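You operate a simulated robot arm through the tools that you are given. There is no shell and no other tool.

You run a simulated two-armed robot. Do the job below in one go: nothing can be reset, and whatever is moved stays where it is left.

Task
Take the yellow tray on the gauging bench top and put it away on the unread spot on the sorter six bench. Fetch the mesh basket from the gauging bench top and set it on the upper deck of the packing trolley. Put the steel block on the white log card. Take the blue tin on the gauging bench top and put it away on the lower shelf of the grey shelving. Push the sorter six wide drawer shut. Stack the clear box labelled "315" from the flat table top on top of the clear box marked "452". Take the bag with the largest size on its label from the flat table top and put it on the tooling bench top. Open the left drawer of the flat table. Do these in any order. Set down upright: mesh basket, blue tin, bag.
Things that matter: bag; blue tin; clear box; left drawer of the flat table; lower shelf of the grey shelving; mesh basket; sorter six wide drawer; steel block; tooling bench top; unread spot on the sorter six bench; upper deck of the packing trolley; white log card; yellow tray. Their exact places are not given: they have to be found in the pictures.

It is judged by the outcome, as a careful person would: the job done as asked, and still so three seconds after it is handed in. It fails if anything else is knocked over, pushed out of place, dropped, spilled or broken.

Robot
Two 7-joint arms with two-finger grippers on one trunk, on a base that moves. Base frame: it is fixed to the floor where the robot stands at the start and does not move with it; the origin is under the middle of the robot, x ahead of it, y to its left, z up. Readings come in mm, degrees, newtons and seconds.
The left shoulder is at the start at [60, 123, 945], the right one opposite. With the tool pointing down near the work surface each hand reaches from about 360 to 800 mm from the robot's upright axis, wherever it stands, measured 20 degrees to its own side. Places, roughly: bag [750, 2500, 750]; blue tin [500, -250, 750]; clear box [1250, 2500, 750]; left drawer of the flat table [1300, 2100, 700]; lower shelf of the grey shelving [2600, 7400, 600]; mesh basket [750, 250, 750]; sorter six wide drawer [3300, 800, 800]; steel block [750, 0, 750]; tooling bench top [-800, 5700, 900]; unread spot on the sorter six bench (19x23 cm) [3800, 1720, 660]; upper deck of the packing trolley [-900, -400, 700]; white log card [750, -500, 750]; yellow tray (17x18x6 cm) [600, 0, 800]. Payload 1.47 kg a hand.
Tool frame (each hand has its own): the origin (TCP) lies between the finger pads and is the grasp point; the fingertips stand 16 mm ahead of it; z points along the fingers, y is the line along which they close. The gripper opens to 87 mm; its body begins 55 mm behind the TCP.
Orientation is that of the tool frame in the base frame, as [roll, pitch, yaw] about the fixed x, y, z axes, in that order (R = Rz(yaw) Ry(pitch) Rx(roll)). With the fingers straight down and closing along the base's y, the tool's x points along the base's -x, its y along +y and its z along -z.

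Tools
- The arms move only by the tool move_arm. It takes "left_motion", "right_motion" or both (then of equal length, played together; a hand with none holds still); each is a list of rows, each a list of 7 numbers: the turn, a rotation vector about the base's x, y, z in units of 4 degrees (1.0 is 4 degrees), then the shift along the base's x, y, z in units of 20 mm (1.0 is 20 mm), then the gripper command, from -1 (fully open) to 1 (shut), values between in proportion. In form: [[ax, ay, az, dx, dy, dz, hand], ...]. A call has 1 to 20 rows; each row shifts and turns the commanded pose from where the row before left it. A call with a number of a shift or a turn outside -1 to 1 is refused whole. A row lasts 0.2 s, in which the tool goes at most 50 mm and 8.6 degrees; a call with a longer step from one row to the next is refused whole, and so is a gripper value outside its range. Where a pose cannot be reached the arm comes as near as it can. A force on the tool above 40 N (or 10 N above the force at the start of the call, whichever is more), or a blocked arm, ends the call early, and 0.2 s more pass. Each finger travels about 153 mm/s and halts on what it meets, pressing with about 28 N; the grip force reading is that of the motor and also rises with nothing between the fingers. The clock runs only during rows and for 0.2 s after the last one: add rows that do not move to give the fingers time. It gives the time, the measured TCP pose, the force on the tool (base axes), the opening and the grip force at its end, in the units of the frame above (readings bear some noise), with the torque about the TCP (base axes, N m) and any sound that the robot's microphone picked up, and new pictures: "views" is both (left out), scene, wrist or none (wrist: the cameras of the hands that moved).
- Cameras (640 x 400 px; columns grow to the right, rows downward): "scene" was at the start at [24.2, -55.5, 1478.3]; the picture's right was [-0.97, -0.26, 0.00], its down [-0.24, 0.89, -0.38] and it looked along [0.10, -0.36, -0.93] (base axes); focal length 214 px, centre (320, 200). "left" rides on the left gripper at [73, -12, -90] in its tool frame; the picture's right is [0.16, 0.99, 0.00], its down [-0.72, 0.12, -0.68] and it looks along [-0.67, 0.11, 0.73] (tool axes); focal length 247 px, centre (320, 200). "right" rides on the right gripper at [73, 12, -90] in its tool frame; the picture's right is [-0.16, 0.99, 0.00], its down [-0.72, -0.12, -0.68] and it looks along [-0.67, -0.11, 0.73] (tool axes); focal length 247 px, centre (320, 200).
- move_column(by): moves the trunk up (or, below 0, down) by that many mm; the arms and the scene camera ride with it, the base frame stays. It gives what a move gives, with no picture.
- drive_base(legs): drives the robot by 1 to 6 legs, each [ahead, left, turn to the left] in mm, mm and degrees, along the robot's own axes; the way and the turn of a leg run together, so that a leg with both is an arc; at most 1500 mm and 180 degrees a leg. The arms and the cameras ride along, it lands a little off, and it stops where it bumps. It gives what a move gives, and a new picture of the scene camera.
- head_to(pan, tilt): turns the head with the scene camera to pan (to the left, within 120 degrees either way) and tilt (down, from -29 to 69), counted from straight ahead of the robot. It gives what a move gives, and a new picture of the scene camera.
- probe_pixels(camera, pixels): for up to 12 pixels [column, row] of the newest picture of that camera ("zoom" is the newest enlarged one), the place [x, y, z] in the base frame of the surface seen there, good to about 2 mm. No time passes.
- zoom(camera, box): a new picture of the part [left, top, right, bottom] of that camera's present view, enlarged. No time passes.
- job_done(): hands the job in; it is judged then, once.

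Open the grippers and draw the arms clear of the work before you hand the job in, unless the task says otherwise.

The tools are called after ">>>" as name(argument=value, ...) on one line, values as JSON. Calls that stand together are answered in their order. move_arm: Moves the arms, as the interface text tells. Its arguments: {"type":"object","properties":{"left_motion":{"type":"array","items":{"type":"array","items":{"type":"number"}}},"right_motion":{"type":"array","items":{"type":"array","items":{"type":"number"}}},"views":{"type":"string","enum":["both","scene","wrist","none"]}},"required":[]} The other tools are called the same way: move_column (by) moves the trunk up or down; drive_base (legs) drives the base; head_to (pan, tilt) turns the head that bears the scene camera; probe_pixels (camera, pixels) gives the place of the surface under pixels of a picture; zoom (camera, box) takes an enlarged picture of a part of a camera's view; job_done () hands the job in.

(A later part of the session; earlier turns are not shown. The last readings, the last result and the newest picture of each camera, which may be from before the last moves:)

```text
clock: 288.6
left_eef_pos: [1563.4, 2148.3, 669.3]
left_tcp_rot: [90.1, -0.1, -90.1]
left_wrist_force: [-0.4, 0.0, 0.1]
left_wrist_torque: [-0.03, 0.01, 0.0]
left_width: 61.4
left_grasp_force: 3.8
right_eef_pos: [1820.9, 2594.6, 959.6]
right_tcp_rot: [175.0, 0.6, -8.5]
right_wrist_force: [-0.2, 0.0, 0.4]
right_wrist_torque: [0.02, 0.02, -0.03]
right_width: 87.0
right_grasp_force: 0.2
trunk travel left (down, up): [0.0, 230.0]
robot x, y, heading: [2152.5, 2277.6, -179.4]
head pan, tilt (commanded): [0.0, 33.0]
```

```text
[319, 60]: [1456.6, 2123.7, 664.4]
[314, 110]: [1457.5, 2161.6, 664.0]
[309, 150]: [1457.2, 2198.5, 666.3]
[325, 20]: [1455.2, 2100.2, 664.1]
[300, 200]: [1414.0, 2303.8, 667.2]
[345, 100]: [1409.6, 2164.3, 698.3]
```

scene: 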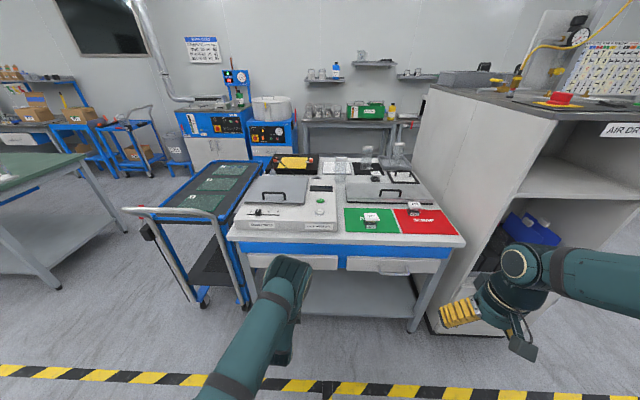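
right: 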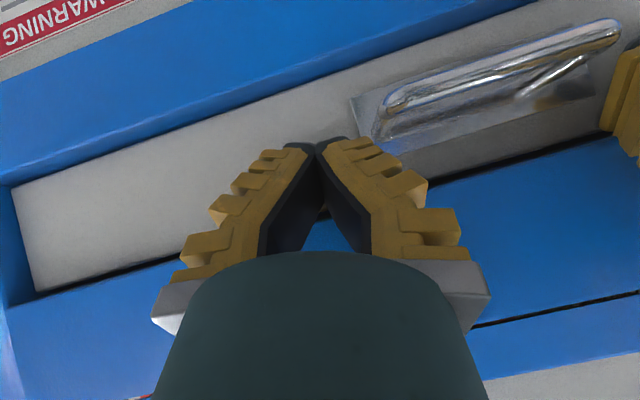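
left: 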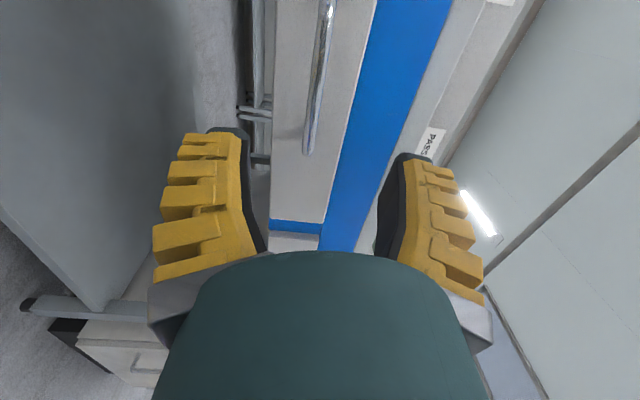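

Bar centre ≈[1452, 2148, 666]. I advance so the fingertips pass the bar, then close.

>>> move_arm(left_motion=[[0, 0, 0, -0.8, 0, -0.16, -0.3], [0, 0, 0, -0.9, 0, 0, -0.3], [0, 0, 0, -0.9, 0, 0, -0.3], [0, 0, 0, -0.9, 0, 0, -0.3], [0, 0, 0, -0.8, 0, 0, -0.3], [0, 0, 0, -0.7, 0, 0, -0.3], [0, 0, 0, -0.5, 0, 0, -0.3], [0, 0, 0, -0.3, 0, 0, -0.3], [0, 0, 0, 0, 0, 0, -0.3], [0, 0, 0, 0, 0, 0, 0.4], [0, 0, 0, 0, 0, 0, 1], [0, 0, 0, 0, 0, 0, 1]], views="both")

```text
clock: 291.2
left_eef_pos: [1448.0, 2148.6, 665.2]
left_tcp_rot: [90.1, -0.2, -90.2]
left_wrist_force: [-1.8, 0.1, -6.3]
left_wrist_torque: [0.02, 0.06, -0.07]
left_width: 5.9
left_grasp_force: 29.4
right_eef_pos: [1819.9, 2594.4, 959.5]
right_tcp_rot: [174.9, 0.7, -8.4]
right_wrist_force: [-1.1, -1.4, -0.3]
right_wrist_torque: [0.0, 0.02, 0.02]
right_width: 86.9
right_grasp_force: 0.1
trunk travel left (down, up): [0.0, 230.0]
robot x, y, heading: [2154.7, 2275.0, -179.1]
head pan, tilt (commanded): [0.0, 33.0]
```

scene: 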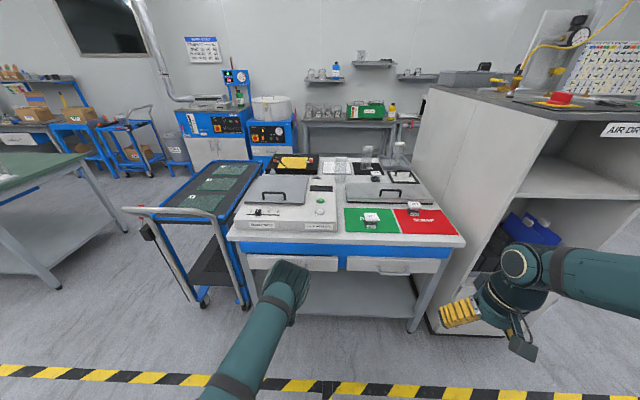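
left: 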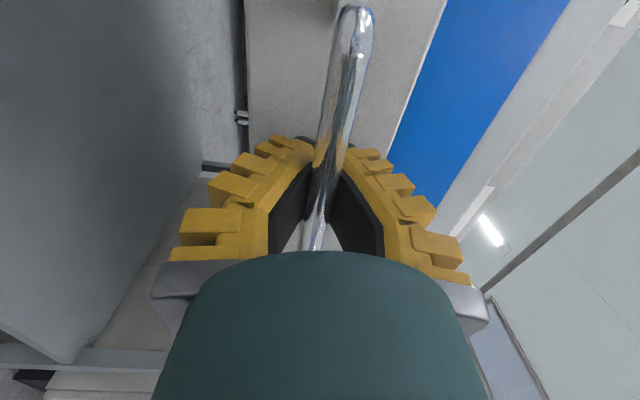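

The bar is gripped (width 5.9). I pull toward +x gently, 100 mm first.

>>> move_arm(left_motion=[[0, 0, 0, 0.2, 0, 0.02, 1], [0, 0, 0, 0.4, 0, 0, 1], [0, 0, 0, 0.5, 0, 0, 1], [0, 0, 0, 0.5, 0, 0, 1], [0, 0, 0, 0.5, 0, 0, 1], [0, 0, 0, 0.6, 0, 0, 1], [0, 0, 0, 0.6, 0, 0, 1], [0, 0, 0, 0.6, 0, 0, 1], [0, 0, 0, 0.6, 0, 0, 1], [0, 0, 0, 0.6, 0, 0, 1], [0, 0, 0, 0, 0, 0, 1]], views="both")

```text
clock: 293.6
left_eef_pos: [1549.9, 2150.2, 667.3]
left_tcp_rot: [90.1, -0.1, -90.0]
left_wrist_force: [-0.8, -1.2, -3.6]
left_wrist_torque: [0.04, -0.01, -0.06]
left_width: 0.0
left_grasp_force: 28.6
right_eef_pos: [1821.6, 2594.8, 959.1]
right_tcp_rot: [174.9, 0.6, -8.4]
right_wrist_force: [0.3, 0.1, -0.3]
right_wrist_torque: [0.02, -0.01, -0.01]
right_width: 87.3
right_grasp_force: 0.1
trunk travel left (down, up): [0.0, 230.0]
robot x, y, heading: [2153.0, 2273.9, -179.4]
head pan, tilt (commanded): [0.0, 33.0]
```

scene: 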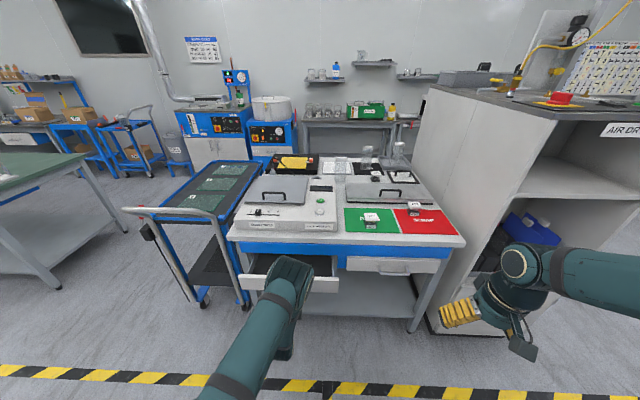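
left: 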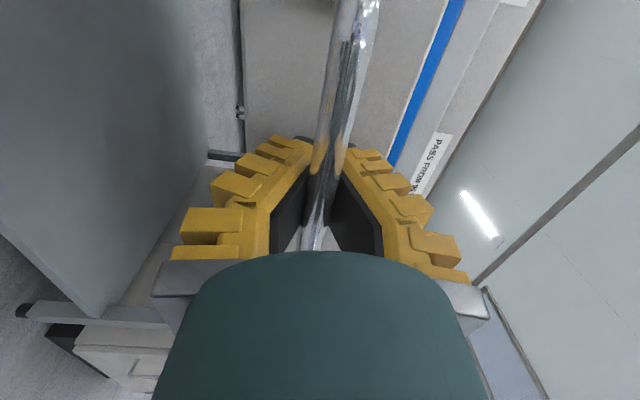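

The width dropped to 0 but the bar seems caged in the V. I probe how far the drawer has come.

>>> probe_pixels(camera="left", pixels=[[350, 30], [340, 90], [322, 170], [290, 80], [390, 100], [318, 225]])

>>> zoom(camera="left", box=[220, 0, 460, 260])

```text
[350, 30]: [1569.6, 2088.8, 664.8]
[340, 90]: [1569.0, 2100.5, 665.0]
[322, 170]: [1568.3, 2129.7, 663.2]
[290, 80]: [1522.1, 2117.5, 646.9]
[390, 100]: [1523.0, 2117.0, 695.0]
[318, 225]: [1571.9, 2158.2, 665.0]
```

```text
1.54 times, centred on (340, 130) of left
```

zoom: 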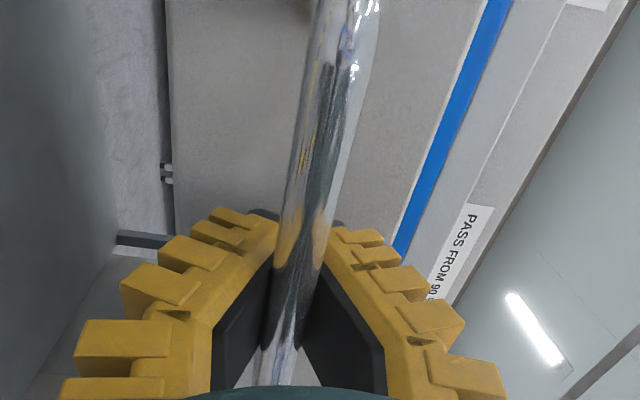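

The drawer front is at x≈1522 (116 mm out), bar caged. I keep pulling another 80 mm.

>>> move_arm(left_motion=[[0, 0, 0, 0.3, 0, 0, 1], [0, 0, 0, 0.5, 0, 0, 1], [0, 0, 0, 0.5, 0, 0, 1], [0, 0, 0, 0.5, 0, 0, 1], [0, 0, 0, 0.5, 0, 0, 1], [0, 0, 0, 0.5, 0, 0, 1], [0, 0, 0, 0.5, 0, 0, 1], [0, 0, 0, 0.5, 0, 0, 1], [0, 0, 0, 0.2, 0, 0, 1], [0, 0, 0, 0, 0, 0, 1]], views="both")

```text
clock: 295.8
left_eef_pos: [1631.2, 2148.8, 667.5]
left_tcp_rot: [90.1, -0.1, -90.2]
left_wrist_force: [-1.4, -2.6, -6.2]
left_wrist_torque: [0.07, 0.09, -0.05]
left_width: 0.1
left_grasp_force: 28.6
right_eef_pos: [1820.2, 2596.3, 959.9]
right_tcp_rot: [174.9, 0.5, -8.5]
right_wrist_force: [0.7, 0.3, 0.9]
right_wrist_torque: [0.0, 0.02, -0.01]
right_width: 86.8
right_grasp_force: 0.1
trunk travel left (down, up): [0.0, 230.0]
robot x, y, heading: [2153.8, 2275.2, -179.5]
head pan, tilt (commanded): [0.0, 33.0]
```

scene: 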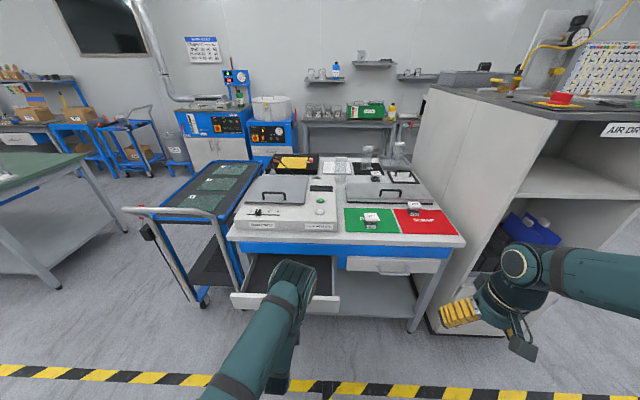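
left: 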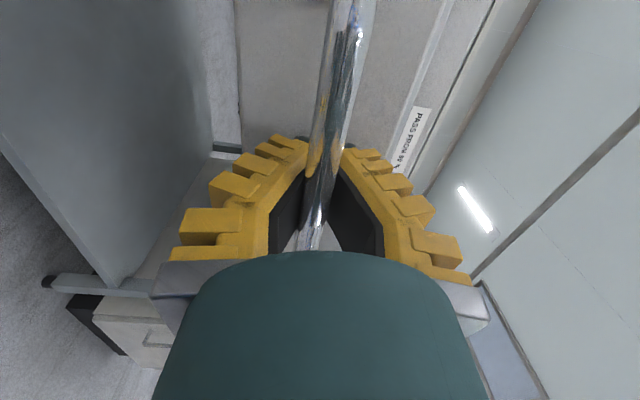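

Drawer is ~197 mm out with no stop yet. I pull 60 mm more in small steps to find its stop.

>>> move_arm(left_motion=[[0, 0, 0, 0.3, 0, 0, 1], [0, 0, 0, 0.4, 0, 0, 1], [0, 0, 0, 0.4, 0, 0, 1], [0, 0, 0, 0.4, 0, 0, 1], [0, 0, 0, 0.4, 0, 0, 1], [0, 0, 0, 0.4, 0, 0, 1], [0, 0, 0, 0.4, 0, 0, 1], [0, 0, 0, 0.3, 0, 0, 1], [0, 0, 0, 0, 0, 0, 1]], views="both")

```text
clock: 297.8
left_eef_pos: [1690.6, 2149.6, 665.1]
left_tcp_rot: [90.1, -0.2, -90.2]
left_wrist_force: [-0.4, 0.3, -2.1]
left_wrist_torque: [-0.01, 0.04, 0.0]
left_width: 0.0
left_grasp_force: 28.4
right_eef_pos: [1819.5, 2596.6, 959.8]
right_tcp_rot: [174.9, 0.6, -8.6]
right_wrist_force: [0.6, 0.6, 0.5]
right_wrist_torque: [0.01, 0.02, 0.01]
right_width: 87.2
right_grasp_force: 0.1
trunk travel left (down, up): [0.0, 230.0]
robot x, y, heading: [2155.1, 2276.0, -179.2]
head pan, tilt (commanded): [0.0, 33.0]
```

scene: 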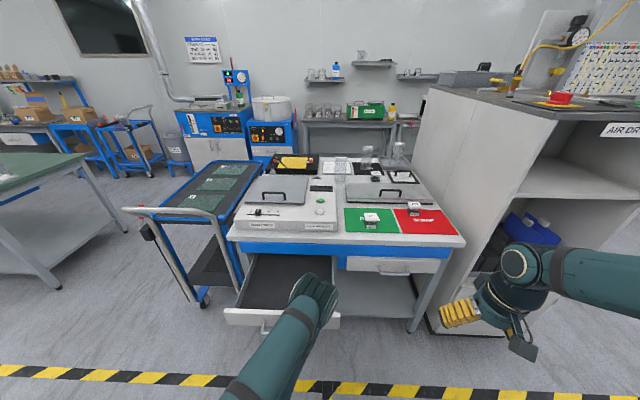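
left: 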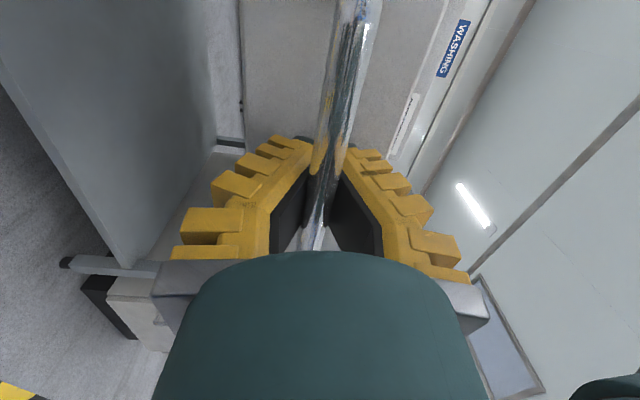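

Still free-running (−0.4 N). I drive the base back 60 mm, pulling the drawer along, and check the force.

>>> drive_base(legs=[[-60, 0, 0]])

```text
clock: 298.7
left_eef_pos: [1749.3, 2150.8, 666.5]
left_tcp_rot: [89.9, 0.0, -90.2]
left_wrist_force: [-0.6, -0.4, 0.2]
left_wrist_torque: [0.03, 0.0, -0.04]
left_width: 0.1
left_grasp_force: 28.4
right_eef_pos: [1879.6, 2597.1, 960.0]
right_tcp_rot: [174.9, 0.8, -8.6]
right_wrist_force: [-0.7, 0.3, -0.1]
right_wrist_torque: [0.01, 0.01, 0.0]
right_width: 87.1
right_grasp_force: 0.0
trunk travel left (down, up): [0.0, 230.0]
robot x, y, heading: [2214.2, 2276.8, -179.0]
head pan, tilt (commanded): [0.0, 33.0]
```

scene: 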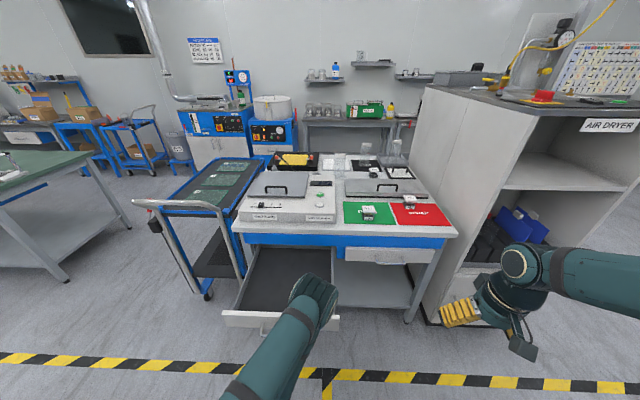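

>>> probe_pixels(camera="scene", pixels=[[245, 313], [270, 315], [335, 318], [250, 260], [280, 290], [300, 260]])

>>> move_arm(left_motion=[[0, 0, 0, 0, 0, 0, 1]], views="wrist")

```text
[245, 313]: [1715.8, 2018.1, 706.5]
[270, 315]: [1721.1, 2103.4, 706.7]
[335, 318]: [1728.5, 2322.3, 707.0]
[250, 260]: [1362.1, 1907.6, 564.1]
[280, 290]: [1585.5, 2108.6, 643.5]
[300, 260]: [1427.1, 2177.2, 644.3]
```

```text
clock: 299.1
left_eef_pos: [1747.5, 2150.7, 666.7]
left_tcp_rot: [90.0, -0.1, -90.1]
left_wrist_force: [0.8, 0.7, 0.6]
left_wrist_torque: [0.01, 0.03, 0.02]
left_width: 0.0
left_grasp_force: 28.2
right_eef_pos: [1878.7, 2595.5, 959.0]
right_tcp_rot: [174.8, 0.7, -8.5]
right_wrist_force: [-0.4, -0.3, -0.7]
right_wrist_torque: [0.02, 0.0, 0.03]
right_width: 87.0
right_grasp_force: 0.0
trunk travel left (down, up): [0.0, 230.0]
robot x, y, heading: [2209.5, 2275.3, -179.2]
head pan, tilt (commanded): [0.0, 33.0]
```

left: 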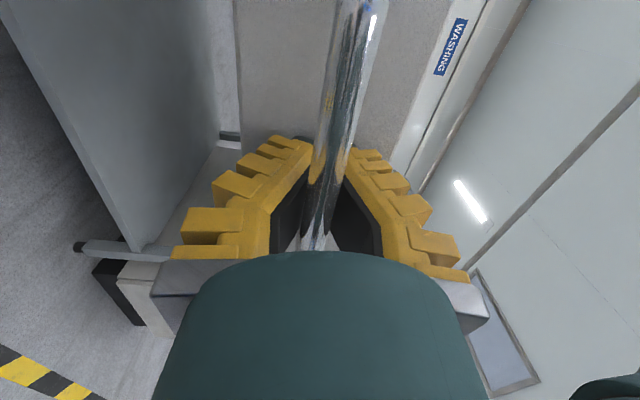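

The drawer is ~315 mm out. I pull a bit further to reach its stop.

>>> move_arm(left_motion=[[0, 0, 0, 0.3, 0, 0, 1], [0, 0, 0, 0.4, 0, 0, 1], [0, 0, 0, 0.4, 0, 0, 1], [0, 0, 0, 0.4, 0, 0, 1], [0, 0, 0, 0.4, 0, 0, 1], [0, 0, 0, 0.2, 0, 0, 1], [0, 0, 0, 0, 0, 0, 1]], views="scene")

>>> probe_pixels(camera="scene", pixels=[[245, 320], [270, 320], [280, 290], [265, 260], [300, 265], [290, 255]])

```text
clock: 300.1
left_eef_pos: [1769.8, 2150.8, 666.2]
left_tcp_rot: [89.8, 0.1, -90.1]
left_wrist_force: [-14.6, -1.5, -12.4]
left_wrist_torque: [0.11, 0.15, 0.16]
left_width: 6.0
left_grasp_force: 29.0
right_eef_pos: [1876.5, 2596.8, 959.1]
right_tcp_rot: [174.9, 0.6, -8.5]
right_wrist_force: [0.0, 0.2, -0.6]
right_wrist_torque: [0.01, -0.03, 0.02]
right_width: 87.1
right_grasp_force: 0.0
trunk travel left (down, up): [0.0, 230.0]
robot x, y, heading: [2213.3, 2274.3, -179.3]
head pan, tilt (commanded): [0.0, 33.0]
stopped in row 4 (left hand): the force on the tool passed its limit at 48 N (the readings are from after the stop); the commanded pose is now the measured one
```

scene: 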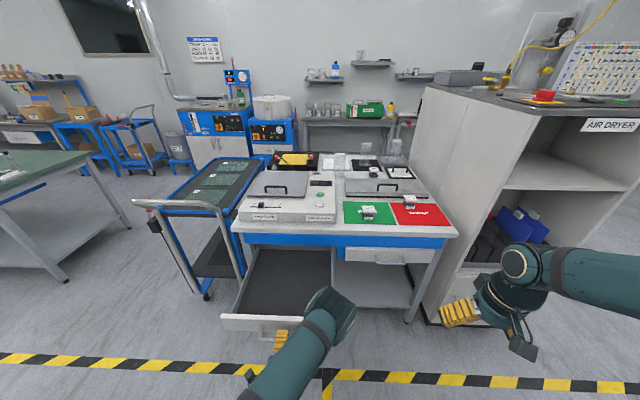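

```text
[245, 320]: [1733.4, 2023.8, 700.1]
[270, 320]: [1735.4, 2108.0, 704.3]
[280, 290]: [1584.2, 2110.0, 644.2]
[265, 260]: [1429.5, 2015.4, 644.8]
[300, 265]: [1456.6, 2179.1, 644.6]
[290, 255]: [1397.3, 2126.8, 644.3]
```

The drawer hit its stop at ~330 mm out: fully open. I open the fingers and withdraw straight back.

>>> move_arm(left_motion=[[0, 0, 0, 0, 0, 0, 0.3], [0, 0, 0, 0, 0, 0, -0.4], [0, 0, 0, 0, 0, 0, -0.4], [0, 0, 0, 0.5, 0, 0, -0.4], [0, 0, 0, 1, 0, 0, -0.4], [0, 0, 0, 1, 0, 0, -0.4], [0, 0, 0, 1, 0, 0, -0.4], [0, 0, 0, 0, 0, 0, -0.4]], views="scene")

```text
clock: 301.9
left_eef_pos: [1840.8, 2149.9, 667.3]
left_tcp_rot: [89.5, 0.0, -90.2]
left_wrist_force: [-0.3, 0.0, -0.1]
left_wrist_torque: [0.01, -0.01, -0.01]
left_width: 65.4
left_grasp_force: 3.5
right_eef_pos: [1877.8, 2596.9, 959.5]
right_tcp_rot: [175.0, 0.7, -8.5]
right_wrist_force: [0.2, 0.0, -0.3]
right_wrist_torque: [0.03, 0.0, -0.04]
right_width: 87.0
right_grasp_force: 0.0
trunk travel left (down, up): [0.0, 230.0]
robot x, y, heading: [2210.9, 2277.4, -179.5]
head pan, tilt (commanded): [0.0, 33.0]
```

scene: 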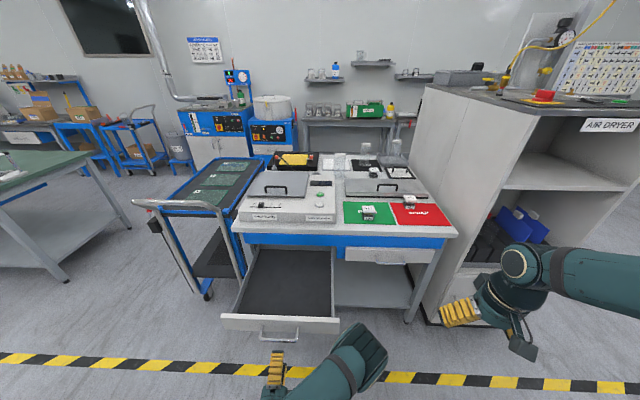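

The drawer is fully open. I drive back 300 mm and turn the left hand downward again (keeping its yaw), which also lets its camera see my own base footprint.

>>> drive_base(legs=[[-300, 0, 0]])

>>> move_arm(left_motion=[[0, -1, 0, -0.3, 0, 0.3, -1], [0, -1, 0, -0.3, 0, 0.3, -1], [0, -1, 0, -0.3, 0, 0.3, -1], [0, -1, 0, -0.3, 0, 0.3, -1], [0, -1, 0, -0.3, 0, 0.3, -1], [0, -1, 0, -0.3, 0, 0.3, -1], [0, -1, 0, -0.3, 0, 0.3, -1], [0, -1, 0, -0.3, 0, 0.3, -1], [0, -1, 0, -0.3, 0, 0.3, -1], [0, -1, 0, -0.3, 0, 0.3, -1], [0, -1, 0, -0.3, 0, 0.3, -1], [0, -1, 0, -0.3, 0, 0.3, -1], [0, -1, 0, -0.3, 0, 0.3, -1], [0, -1, 0, -0.3, 0, 0.3, -1], [0, -1, 0, -0.3, 0, 0.3, -1], [0, -1, 0, -0.3, 0, 0.3, -1], [0, -1, 0, -0.3, 0, 0.3, -1], [0, -1, 0, -0.3, 0, 0.3, -1], [0, -1, 0, 0, 0, 0.3, -1], [0, -1, 0, 0, 0, 0.3, -1]], views="both")

```text
clock: 303.9
left_eef_pos: [2138.6, 2155.4, 666.8]
left_tcp_rot: [89.6, 0.0, -90.2]
left_wrist_force: [-0.2, -0.6, 0.3]
left_wrist_torque: [-0.02, 0.0, 0.01]
left_width: 65.4
left_grasp_force: 3.7
right_eef_pos: [2177.2, 2601.2, 958.5]
right_tcp_rot: [174.9, 0.7, -8.4]
right_wrist_force: [1.0, 0.2, 0.1]
right_wrist_torque: [0.02, 0.02, 0.02]
right_width: 86.9
right_grasp_force: 0.1
trunk travel left (down, up): [0.0, 230.0]
robot x, y, heading: [2511.4, 2283.2, -179.3]
head pan, tilt (commanded): [0.0, 33.0]
```

scene: 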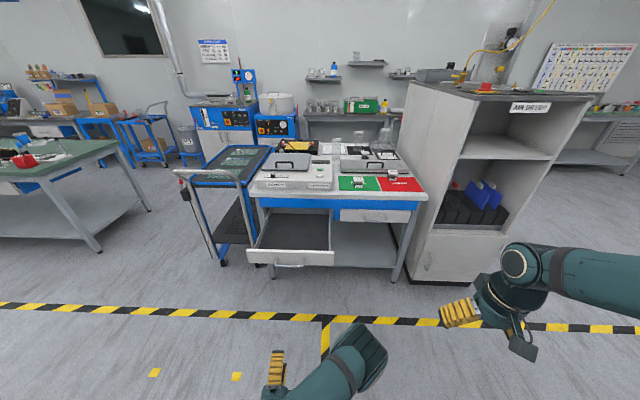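

```text
clock: 308.1
left_eef_pos: [2100.5, 2172.9, 722.3]
left_tcp_rot: [145.0, 0.0, -89.5]
left_wrist_force: [-0.5, -0.6, 0.5]
left_wrist_torque: [0.01, -0.01, -0.01]
left_width: 87.0
left_grasp_force: 0.1
left hand out of reach, approached as far as the arm can: row 9, 10, 11, 12, 13, 14, 15, 16
right_eef_pos: [2176.9, 2599.8, 959.9]
right_tcp_rot: [174.8, 0.7, -8.5]
right_wrist_force: [0.5, -0.2, -0.8]
right_wrist_torque: [-0.02, 0.03, 0.02]
right_width: 87.1
right_grasp_force: 0.1
trunk travel left (down, up): [0.0, 230.0]
robot x, y, heading: [2507.9, 2281.8, -179.5]
head pan, tilt (commanded): [0.0, 33.0]
```

scene: 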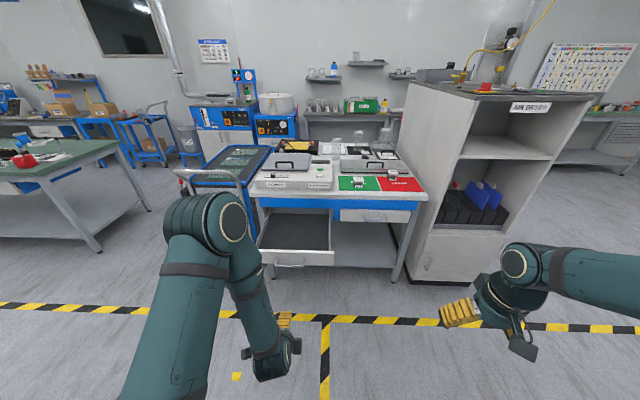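
left: 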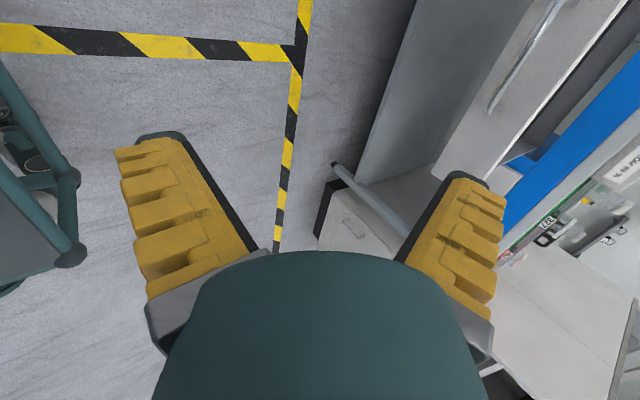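

My own base shows at the left of the wrist view ([70,185], [70,255]). I probe its outline.

>>> probe_pixels(camera="left", pixels=[[72, 182], [72, 255], [20, 110], [40, 240], [10, 290], [60, 215], [30, 160], [5, 70], [15, 140]])

>>> zoom(camera="left", box=[0, 50, 120, 310])

```text
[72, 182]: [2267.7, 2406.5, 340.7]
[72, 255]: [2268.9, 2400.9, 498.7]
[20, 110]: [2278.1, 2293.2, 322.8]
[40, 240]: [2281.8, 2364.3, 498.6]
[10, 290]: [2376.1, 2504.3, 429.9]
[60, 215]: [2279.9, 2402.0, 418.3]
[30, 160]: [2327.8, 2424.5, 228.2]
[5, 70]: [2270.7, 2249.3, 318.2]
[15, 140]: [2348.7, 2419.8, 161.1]
```

```text
1.54 times, centred on (60, 180) of left
```

zoom: 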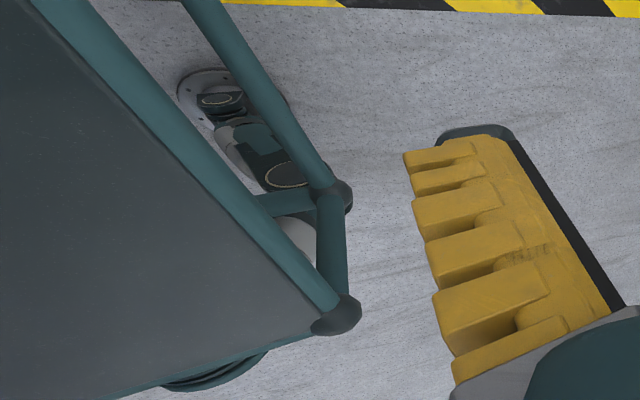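

The base frame's front reaches only ≈241 mm ahead of centre, half-width ≈230 mm, top z≈500 — below the drawer. I probe the dryer cabinet to know the corridor there.

>>> probe_pixels(camera="scene", pixels=[[410, 275], [415, 230], [450, 250], [425, 100], [470, 120], [505, 280], [395, 275], [400, 240], [260, 240], [180, 180], [225, 262]])

```text
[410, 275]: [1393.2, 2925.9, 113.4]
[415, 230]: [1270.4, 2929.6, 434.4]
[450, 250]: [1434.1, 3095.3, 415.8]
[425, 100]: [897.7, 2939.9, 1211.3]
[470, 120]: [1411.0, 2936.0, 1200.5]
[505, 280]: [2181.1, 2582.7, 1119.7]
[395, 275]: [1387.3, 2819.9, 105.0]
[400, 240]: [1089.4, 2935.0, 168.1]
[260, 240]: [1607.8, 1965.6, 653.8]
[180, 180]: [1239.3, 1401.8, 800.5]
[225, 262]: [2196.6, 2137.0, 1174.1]
```

The dryer starts at y≈2930, so stacking from this side at y≈2560 will be fine later. Next I need the −x side of the table; first I straighten both hands.

>>> move_arm(left_motion=[[0, -0.97, 0, -0.4, 0, 0.6, -1], [0, -0.97, 0, -0.4, 0, 0.6, -1], [0, -0.97, 0, -0.4, 0, 0.6, -1], [0, -0.97, 0, -0.4, 0, 0.6, -1], [0, -0.97, 0, -0.4, -0.2, 0.6, -1], [0, -0.97, 0, -0.4, -0.2, 0.6, -1], [0, -0.97, 0, -0.2, -0.2, 0.6, -1], [0, -0.97, 0, 0, -0.2, 0.6, -1], [0, -0.97, 0, 0, -0.2, 0.6, -1], [0, 0, 1, 0, -0.2, 0.6, -1], [0, 0, 1, 0, -0.2, 0.6, -1], [0, 0, 1, 0, -0.2, 0.6, -1], [0, 0, 1, 0, -0.2, 0.4, -1], [0, 0, 1, 0, -0.2, 0.4, -1], [0, 0, 1, 0, -0.2, 0.4, -1], [0, 0, 1, 0, 0, 0.4, -1], [0, 0, 1, 0, 0, 0.4, -1], [0, 0, 1, 0, 0, 0.4, -1], [0, 0, 1, 0, 0, 0, -1], [0, 0, 1, 0, 0, 0, -1]], right_motion=[[0.42, -0.12, 0.75, -0.4, 0, 0, -1], [0.42, -0.12, 0.75, -0.4, 0, 0, -1], [0.42, -0.12, 0.75, -0.4, 0, 0, -1], [0, 0, 0, -0.4, 0, 0, -1], [0, 0, 0, -0.4, 0, 0, -1], [0, 0, 0, -0.4, 0, 0, -1], [0, 0, 0, -0.2, 0, 0, -1], [0, 0, 0, 0, 0, 0, -1], [0, 0, 0, 0, 0, 0, -1], [0, 0, 0, 0, 0, 0, -1], [0, 0, 0, 0, 0, 0, -1], [0, 0, 0, 0, 0, 0, -1], [0, 0, 0, 0, 0, 0, -1], [0, 0, 0, 0, 0, 0, -1], [0, 0, 0, 0, 0, 0, -1], [0, 0, 0, 0, 0, 0, -1], [0, 0, 0, 0, 0, 0, -1], [0, 0, 0, 0, 0, 0, -1], [0, 0, 0, 0, 0, 0, -1], [0, 0, 0, 0, 0, 0, -1]], views="scene")

>>> move_column(by=100)

```text
clock: 312.3
left_eef_pos: [2045.2, 2127.6, 913.6]
left_tcp_rot: [179.9, -0.4, -45.4]
left_wrist_force: [-0.4, 1.1, -0.5]
left_wrist_torque: [0.0, 0.02, -0.02]
left_width: 86.9
left_grasp_force: 0.0
right_eef_pos: [2124.3, 2601.9, 959.7]
right_tcp_rot: [-179.9, -0.3, 0.5]
right_wrist_force: [-0.2, -0.1, -0.5]
right_wrist_torque: [0.0, -0.02, 0.01]
right_width: 86.9
right_grasp_force: 0.1
trunk travel left (down, up): [0.0, 230.0]
robot x, y, heading: [2507.3, 2278.3, -179.1]
head pan, tilt (commanded): [0.0, 33.0]
```

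scene: 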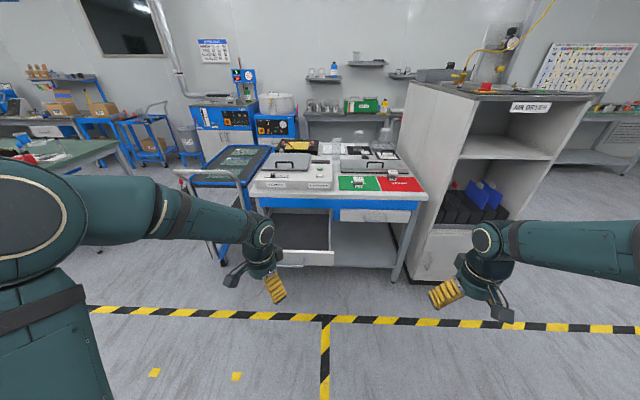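

```text
clock: 313.7
left_eef_pos: [2047.0, 2127.5, 1013.6]
left_tcp_rot: [179.9, -0.5, -45.3]
left_wrist_force: [0.0, 0.7, 0.7]
left_wrist_torque: [0.02, -0.01, 0.01]
left_width: 86.8
left_grasp_force: 0.0
right_eef_pos: [2124.1, 2601.6, 1060.0]
right_tcp_rot: [-180.0, -0.3, 0.5]
right_wrist_force: [0.5, 0.1, 0.1]
right_wrist_torque: [-0.01, 0.0, -0.02]
right_width: 87.3
right_grasp_force: 0.1
trunk travel left (down, up): [-100.0, 130.0]
robot x, y, heading: [2510.3, 2281.2, -179.3]
head pan, tilt (commanded): [0.0, 33.0]
```

Right hand is level; I finish the left hand's yaw and bring it out to the side, then drive around: left 1410, ahead 2530.

>>> move_arm(left_motion=[[0, 0, 0.95, 0.39, -0.7, 0.1, -1], [0, 0, 0.95, 0.39, -0.7, 0.1, -1], [0, 0, 0.95, 0.39, -0.7, 0.1, -1], [0, 0, 0.95, 0.39, -0.7, 0.1, -1], [0, 0, 0.95, 0.39, -0.7, 0.1, -1], [0, 0, 0.95, 0.39, -0.7, 0.1, -1], [0, 0, 0.95, 0.39, -0.7, 0.1, -1], [0, 0, 0.95, 0.39, -0.7, 0.1, -1], [0, 0, 0.95, 0.39, -0.7, 0.1, -1], [0, 0, 0.95, 0.39, -0.7, 0.1, -1], [0, 0, 0.95, 0.39, -0.7, 0.1, -1], [0, 0, 0.95, 0.39, -0.7, 0.1, -1], [0, 0, 0, 0, 0, 0, -1]], views="none")

>>> drive_base(legs=[[0, 1410, 0], [1280, 0, -0.7], [1250, 0, 0]])

```text
clock: 316.5
left_eef_pos: [2140.3, 1958.2, 1036.9]
left_tcp_rot: [180.0, -0.3, 0.2]
left_wrist_force: [-0.3, -0.6, -0.7]
left_wrist_torque: [0.03, 0.02, -0.01]
left_width: 87.1
left_grasp_force: 0.2
right_eef_pos: [2124.6, 2602.0, 1057.9]
right_tcp_rot: [-179.9, -0.4, 0.4]
right_wrist_force: [0.0, 0.3, 0.4]
right_wrist_torque: [-0.02, -0.01, 0.03]
right_width: 86.9
right_grasp_force: 0.1
trunk travel left (down, up): [-100.0, 130.0]
robot x, y, heading: [2508.1, 2279.9, -179.1]
head pan, tilt (commanded): [0.0, 33.0]
```

```text
clock: 340.6
left_eef_pos: [-380.4, 573.0, 1037.4]
left_tcp_rot: [180.0, -0.4, 0.9]
left_wrist_force: [0.2, -0.6, 1.0]
left_wrist_torque: [0.0, 0.02, 0.04]
left_width: 86.8
left_grasp_force: 0.0
right_eef_pos: [-404.3, 1215.2, 1059.5]
right_tcp_rot: [-180.0, -0.4, 1.1]
right_wrist_force: [0.7, 0.0, -0.3]
right_wrist_torque: [0.02, -0.01, -0.01]
right_width: 87.3
right_grasp_force: 0.1
trunk travel left (down, up): [-100.0, 130.0]
robot x, y, heading: [-12.4, 898.3, -178.8]
head pan, tilt (commanded): [0.0, 33.0]
```

scene: 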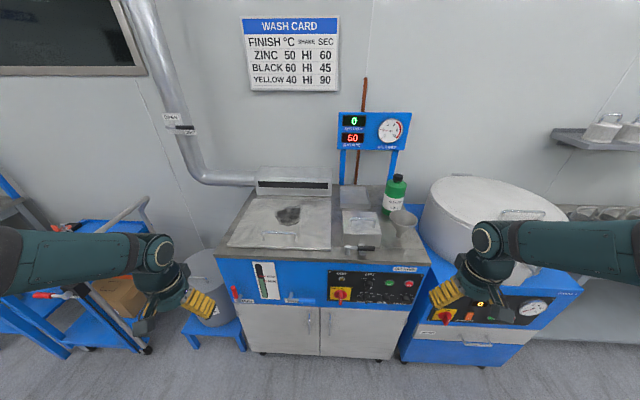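

I strafe right along the aisle to y≈2700, then turn around to face the table from its −x side.

>>> drive_base(legs=[[0, -900, 0], [0, -900, 0], [0, 0, 89.4], [0, 0, 89.4]])

>>> head_to(pan=0, tilt=40)

```text
clock: 364.1
left_eef_pos: [367.7, 2979.4, 1037.6]
left_tcp_rot: [179.9, -0.4, 176.5]
left_wrist_force: [0.3, -0.2, 0.1]
left_wrist_torque: [-0.03, 0.01, -0.03]
left_width: 86.7
left_grasp_force: 0.1
right_eef_pos: [342.8, 2337.1, 1060.3]
right_tcp_rot: [-179.9, -0.4, 176.8]
right_wrist_force: [0.4, 0.4, -0.3]
right_wrist_torque: [0.01, 0.0, 0.0]
right_width: 86.9
right_grasp_force: 0.1
trunk travel left (down, up): [-100.0, 130.0]
robot x, y, heading: [-22.0, 2680.4, -3.1]
head pan, tilt (commanded): [0.0, 33.0]
```

scene: 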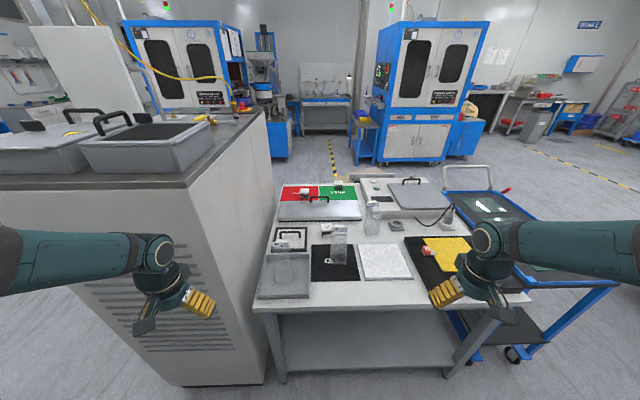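

```text
clock: 364.8
left_eef_pos: [368.5, 2977.6, 1036.6]
left_tcp_rot: [179.8, -0.3, 176.5]
left_wrist_force: [-1.2, -0.4, -1.2]
left_wrist_torque: [0.0, 0.02, 0.05]
left_width: 86.8
left_grasp_force: 0.0
right_eef_pos: [343.3, 2336.4, 1059.6]
right_tcp_rot: [-179.9, -0.4, 176.7]
right_wrist_force: [0.2, 0.2, 1.0]
right_wrist_torque: [0.03, 0.01, 0.02]
right_width: 86.8
right_grasp_force: 0.1
trunk travel left (down, up): [-100.0, 130.0]
robot x, y, heading: [-20.7, 2681.4, -3.1]
head pan, tilt (commanded): [0.0, 40.0]
```

scene: 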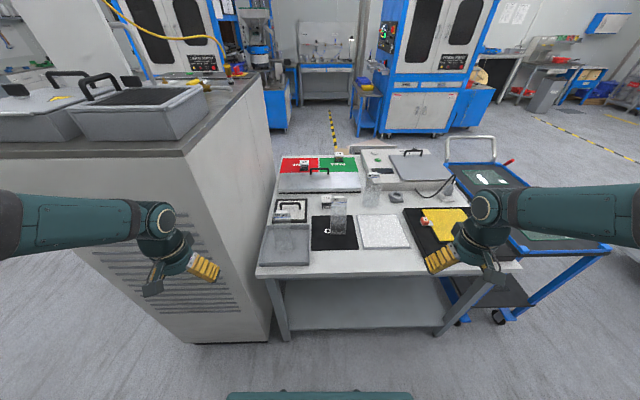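

The table is in view with the dryer cabinet on the left, near my left hand. I probe the cabinet face and zoom on the bags.

>>> probe_pixels(camera="scene", pixels=[[220, 200], [250, 300], [180, 300], [120, 160], [265, 330], [285, 270], [400, 280], [470, 270], [290, 335], [270, 245]])

>>> zoom(camera="scene", box=[250, 160, 400, 270])

```text
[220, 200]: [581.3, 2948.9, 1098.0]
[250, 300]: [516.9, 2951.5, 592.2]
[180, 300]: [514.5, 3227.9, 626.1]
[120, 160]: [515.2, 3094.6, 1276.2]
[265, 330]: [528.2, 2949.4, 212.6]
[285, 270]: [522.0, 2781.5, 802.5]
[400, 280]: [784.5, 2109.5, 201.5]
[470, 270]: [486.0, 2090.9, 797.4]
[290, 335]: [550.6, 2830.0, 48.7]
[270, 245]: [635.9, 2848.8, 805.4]
```

```text
3.64 times, centred on (325, 215) of scene
```

zoom: 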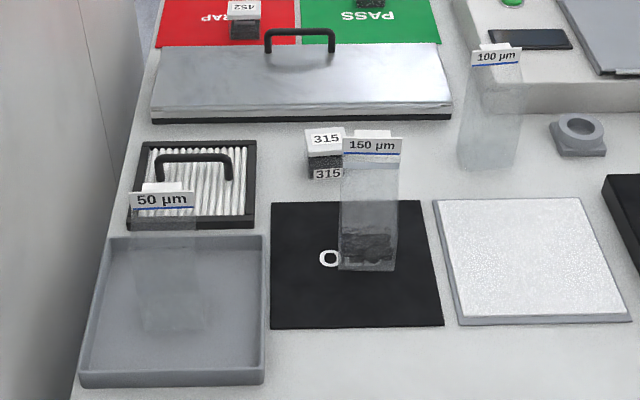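

Bag labels read 50 µm, 150 µm (on the black mat) and 100 µm: the 150 µm bag is the largest. I probe the 150 µm bag and box 315.

>>> probe_pixels(camera="zoom", pixels=[[347, 146], [398, 148], [372, 133], [372, 155], [372, 245], [350, 255], [390, 262], [345, 262], [395, 268], [372, 180], [355, 132], [390, 135]])

>>> probe_pixels(camera="zoom", pixels=[[325, 140], [310, 131], [342, 131], [312, 148], [325, 172], [160, 200], [135, 200], [495, 57], [270, 250], [300, 310], [275, 205], [440, 322]])

```text
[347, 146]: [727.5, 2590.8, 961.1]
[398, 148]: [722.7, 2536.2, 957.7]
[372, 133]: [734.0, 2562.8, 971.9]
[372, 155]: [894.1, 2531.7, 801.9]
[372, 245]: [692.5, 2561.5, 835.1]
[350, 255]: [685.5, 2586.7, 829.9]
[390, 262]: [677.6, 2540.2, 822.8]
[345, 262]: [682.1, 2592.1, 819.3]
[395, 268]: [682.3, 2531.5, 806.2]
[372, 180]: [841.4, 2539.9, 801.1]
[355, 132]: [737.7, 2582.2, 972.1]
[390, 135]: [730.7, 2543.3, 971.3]
```

```text
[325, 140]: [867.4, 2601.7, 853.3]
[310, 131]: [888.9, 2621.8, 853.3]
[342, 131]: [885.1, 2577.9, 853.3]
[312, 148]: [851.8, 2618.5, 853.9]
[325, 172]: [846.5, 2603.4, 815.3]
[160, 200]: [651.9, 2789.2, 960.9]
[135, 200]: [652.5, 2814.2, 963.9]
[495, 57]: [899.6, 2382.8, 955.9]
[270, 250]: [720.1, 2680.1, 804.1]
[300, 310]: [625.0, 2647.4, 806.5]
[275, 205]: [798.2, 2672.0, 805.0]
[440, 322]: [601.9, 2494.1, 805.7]
```

Bag 150 µm: header ≈60 mm wide along y at x≈730, y 2531–2594, top z≈972. I'll pinch its header with the left hand and afterwards take box 315 with the right. I straighten the heading and drive into position at ≈[225,2500].

>>> drive_base(legs=[[0, 0, 3.1], [0, -180, 0], [240, 0, 0]])

```text
clock: 368.7
left_eef_pos: [585.1, 2823.5, 1036.9]
left_tcp_rot: [179.9, -0.4, 179.7]
left_wrist_force: [0.6, 0.5, -0.4]
left_wrist_torque: [-0.02, 0.01, 0.0]
left_width: 87.0
left_grasp_force: 0.0
right_eef_pos: [597.6, 2181.2, 1059.2]
right_tcp_rot: [-180.0, -0.5, 180.0]
right_wrist_force: [0.9, 0.5, -0.1]
right_wrist_torque: [-0.01, 0.02, -0.03]
right_width: 87.0
right_grasp_force: 0.0
trunk travel left (down, up): [-100.0, 130.0]
robot x, y, heading: [213.7, 2503.7, 0.0]
head pan, tilt (commanded): [0.0, 40.0]
```

scene: 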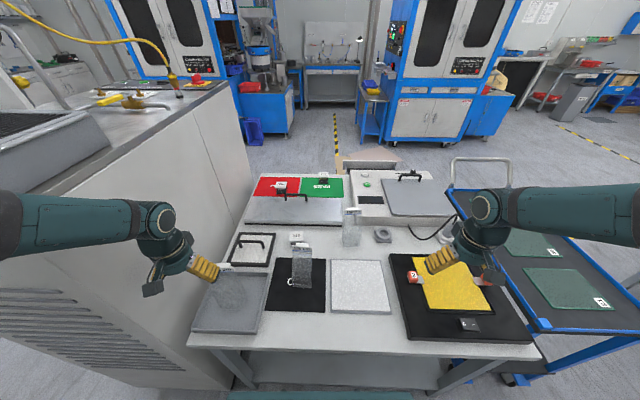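

The 150 µm bag stands at [300,268] in the scene. I move the left hand over it, yawing −90° so the fingers close across the thin header.

>>> move_arm(left_motion=[[0, 0, -1, 0.36, -0.6, 0.15, -0.3], [0, 0, -1, 0.36, -0.65, 0.1, -0.3], [0, 0, -1, 0.36, -0.65, 0.1, -0.3], [0, 0, -1, 0.36, -0.65, 0.1, -0.3], [0, 0, -1, 0.36, -0.65, 0.1, -0.3], [0, 0, -1, 0.36, -0.65, 0.1, -0.3], [0, 0, -1, 0.36, -0.65, 0.1, -0.3], [0, 0, -1, 0.36, -0.65, 0.1, -0.3], [0, 0, -1, 0.36, -0.65, 0.1, -0.3], [0, 0, -1, 0.36, -0.65, 0.1, -0.3], [0, 0, -1, 0.36, -0.65, 0, -0.3], [0, 0, -1, 0.36, -0.65, 0, -0.3], [0, 0, -1, 0.36, -0.65, 0, -0.3], [0, 0, -1, 0.36, -0.65, 0, -0.3], [0, 0, -1, 0.36, -0.65, 0, -0.3], [0, 0, -1, 0.36, -0.65, 0, -0.3], [0, 0, -1, 0.36, -0.65, 0, -0.3], [0, 0, -1, 0.36, -0.65, 0, -0.3], [0, 0, -1, 0.3, -0.65, 0, -0.3], [0, 0, -1, 0.3, -0.65, 0, -0.3]], views="both")

```text
clock: 372.9
left_eef_pos: [726.3, 2563.6, 1059.4]
left_tcp_rot: [179.9, -0.4, 99.7]
left_wrist_force: [0.0, -0.4, 0.4]
left_wrist_torque: [0.03, 0.01, -0.02]
left_width: 61.4
left_grasp_force: 3.7
right_eef_pos: [595.7, 2180.5, 1059.0]
right_tcp_rot: [180.0, -0.4, 180.0]
right_wrist_force: [0.4, -0.3, -0.2]
right_wrist_torque: [0.02, -0.01, 0.0]
right_width: 87.0
right_grasp_force: 0.1
trunk travel left (down, up): [-100.0, 130.0]
robot x, y, heading: [211.3, 2503.2, 0.3]
head pan, tilt (commanded): [0.0, 40.0]
```

scene: 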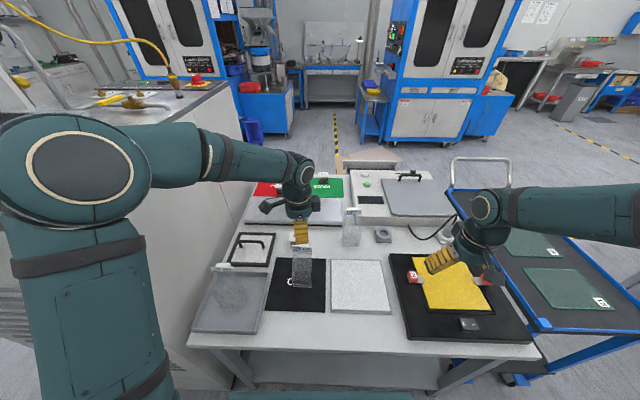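
left: 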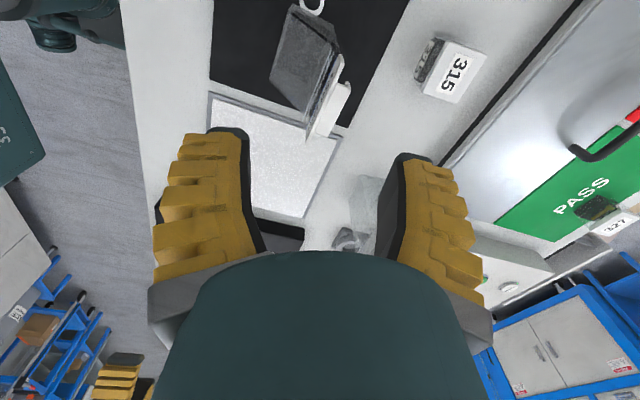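

I zoom on the header in the wrist view and probe its line.

>>> zoom(camera="left", box=[250, 0, 410, 150])

>>> probe_pixels(camera="left", pixels=[[340, 60], [330, 88], [318, 115], [308, 138], [340, 92], [325, 128], [345, 82], [290, 60], [300, 100]])

```text
2.67 times, centred on (330, 75) of left
```

zoom: 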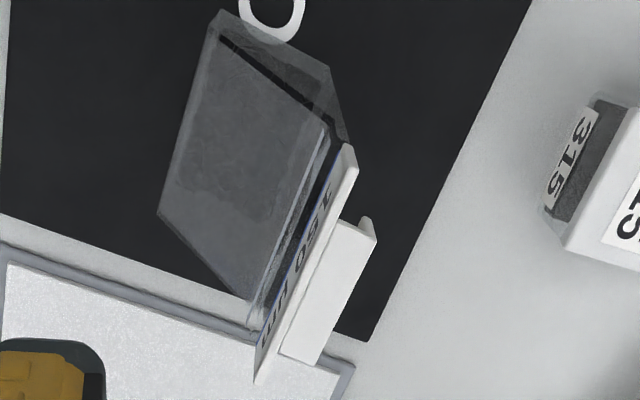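

```text
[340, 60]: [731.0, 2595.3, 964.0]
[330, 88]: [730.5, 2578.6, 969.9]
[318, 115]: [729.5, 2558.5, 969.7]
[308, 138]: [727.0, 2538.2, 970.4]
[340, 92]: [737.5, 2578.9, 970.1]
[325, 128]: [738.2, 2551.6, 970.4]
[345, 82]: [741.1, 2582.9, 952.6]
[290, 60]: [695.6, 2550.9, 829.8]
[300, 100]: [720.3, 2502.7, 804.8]
```

The header plus a white clip spans x≈727–745 at z 952–970, centre y≈2566, turned ≈−4°. I align the yaw to 86° and go down to z≈958.

>>> move_arm(left_motion=[[0, 0, -0.86, 0.12, 0.03, -0.5, -0.3], [0, 0, -0.86, 0.11, 0.03, -0.7, -0.3], [0, 0, -0.86, 0.11, 0.03, -0.8, -0.3], [0, 0, -0.86, 0.1, 0.03, -0.8, -0.3], [0, 0, 0, 0, 0, -0.8, -0.3], [0, 0, 0, 0, 0, -0.7, -0.3], [0, 0, 0, 0, 0, -0.4, -0.3], [0, 0, 0, 0, 0, -0.3, -0.3], [0, 0, 0, 0, 0, 0, -0.3]], views="both")

```text
clock: 374.9
left_eef_pos: [735.7, 2565.0, 955.7]
left_tcp_rot: [179.9, -0.4, 85.8]
left_wrist_force: [-0.3, -0.9, 0.4]
left_wrist_torque: [-0.01, -0.01, -0.01]
left_width: 61.2
left_grasp_force: 3.2
right_eef_pos: [595.4, 2181.2, 1059.4]
right_tcp_rot: [180.0, -0.4, -180.0]
right_wrist_force: [-0.1, -0.4, -1.0]
right_wrist_torque: [0.03, 0.03, -0.05]
right_width: 86.7
right_grasp_force: 0.1
trunk travel left (down, up): [-100.0, 130.0]
robot x, y, heading: [213.2, 2504.0, 0.4]
head pan, tilt (commanded): [0.0, 40.0]
```

scene: 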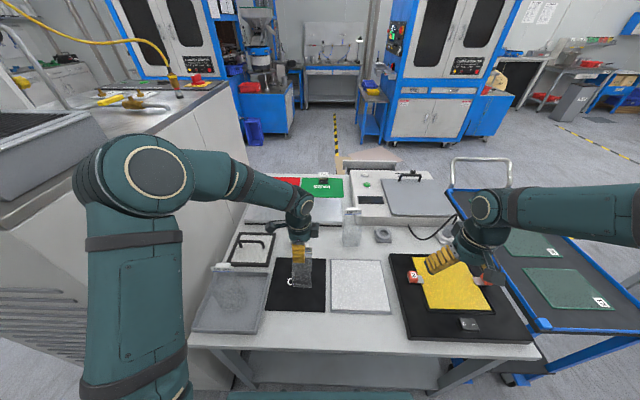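
left: 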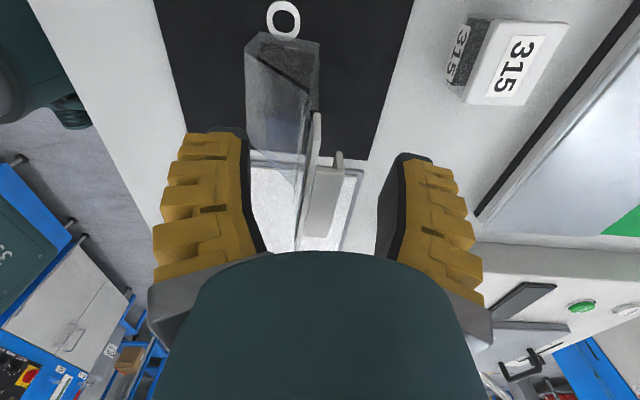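

The header and clip are centred between the fingers ([300–345, 180]). I close gently.

>>> move_arm(left_motion=[[0, 0, 0, 0, 0, 0, 0.1], [0, 0, 0, 0, 0, 0, 0.4], [0, 0, 0, 0, 0, 0, 0.7], [0, 0, 0, 0, 0, 0, 1], [0, 0, 0, 0, 0, 0, 1], [0, 0, 0, 0, 0, 0, 1]], views="wrist")

```text
clock: 376.3
left_eef_pos: [735.3, 2565.7, 958.6]
left_tcp_rot: [179.8, -0.3, 86.0]
left_wrist_force: [2.0, 0.8, 12.1]
left_wrist_torque: [0.0, 0.08, -0.08]
left_width: 10.0
left_grasp_force: 28.4
right_eef_pos: [594.7, 2180.3, 1060.4]
right_tcp_rot: [-180.0, -0.4, 180.0]
right_wrist_force: [0.4, 0.4, 0.2]
right_wrist_torque: [0.0, -0.02, 0.01]
right_width: 86.8
right_grasp_force: 0.0
trunk travel left (down, up): [-100.0, 130.0]
robot x, y, heading: [210.8, 2506.7, 0.4]
head pan, tilt (commanded): [0.0, 40.0]
```

left: 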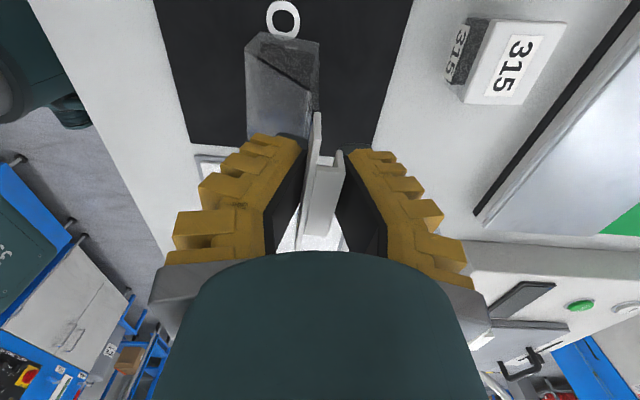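

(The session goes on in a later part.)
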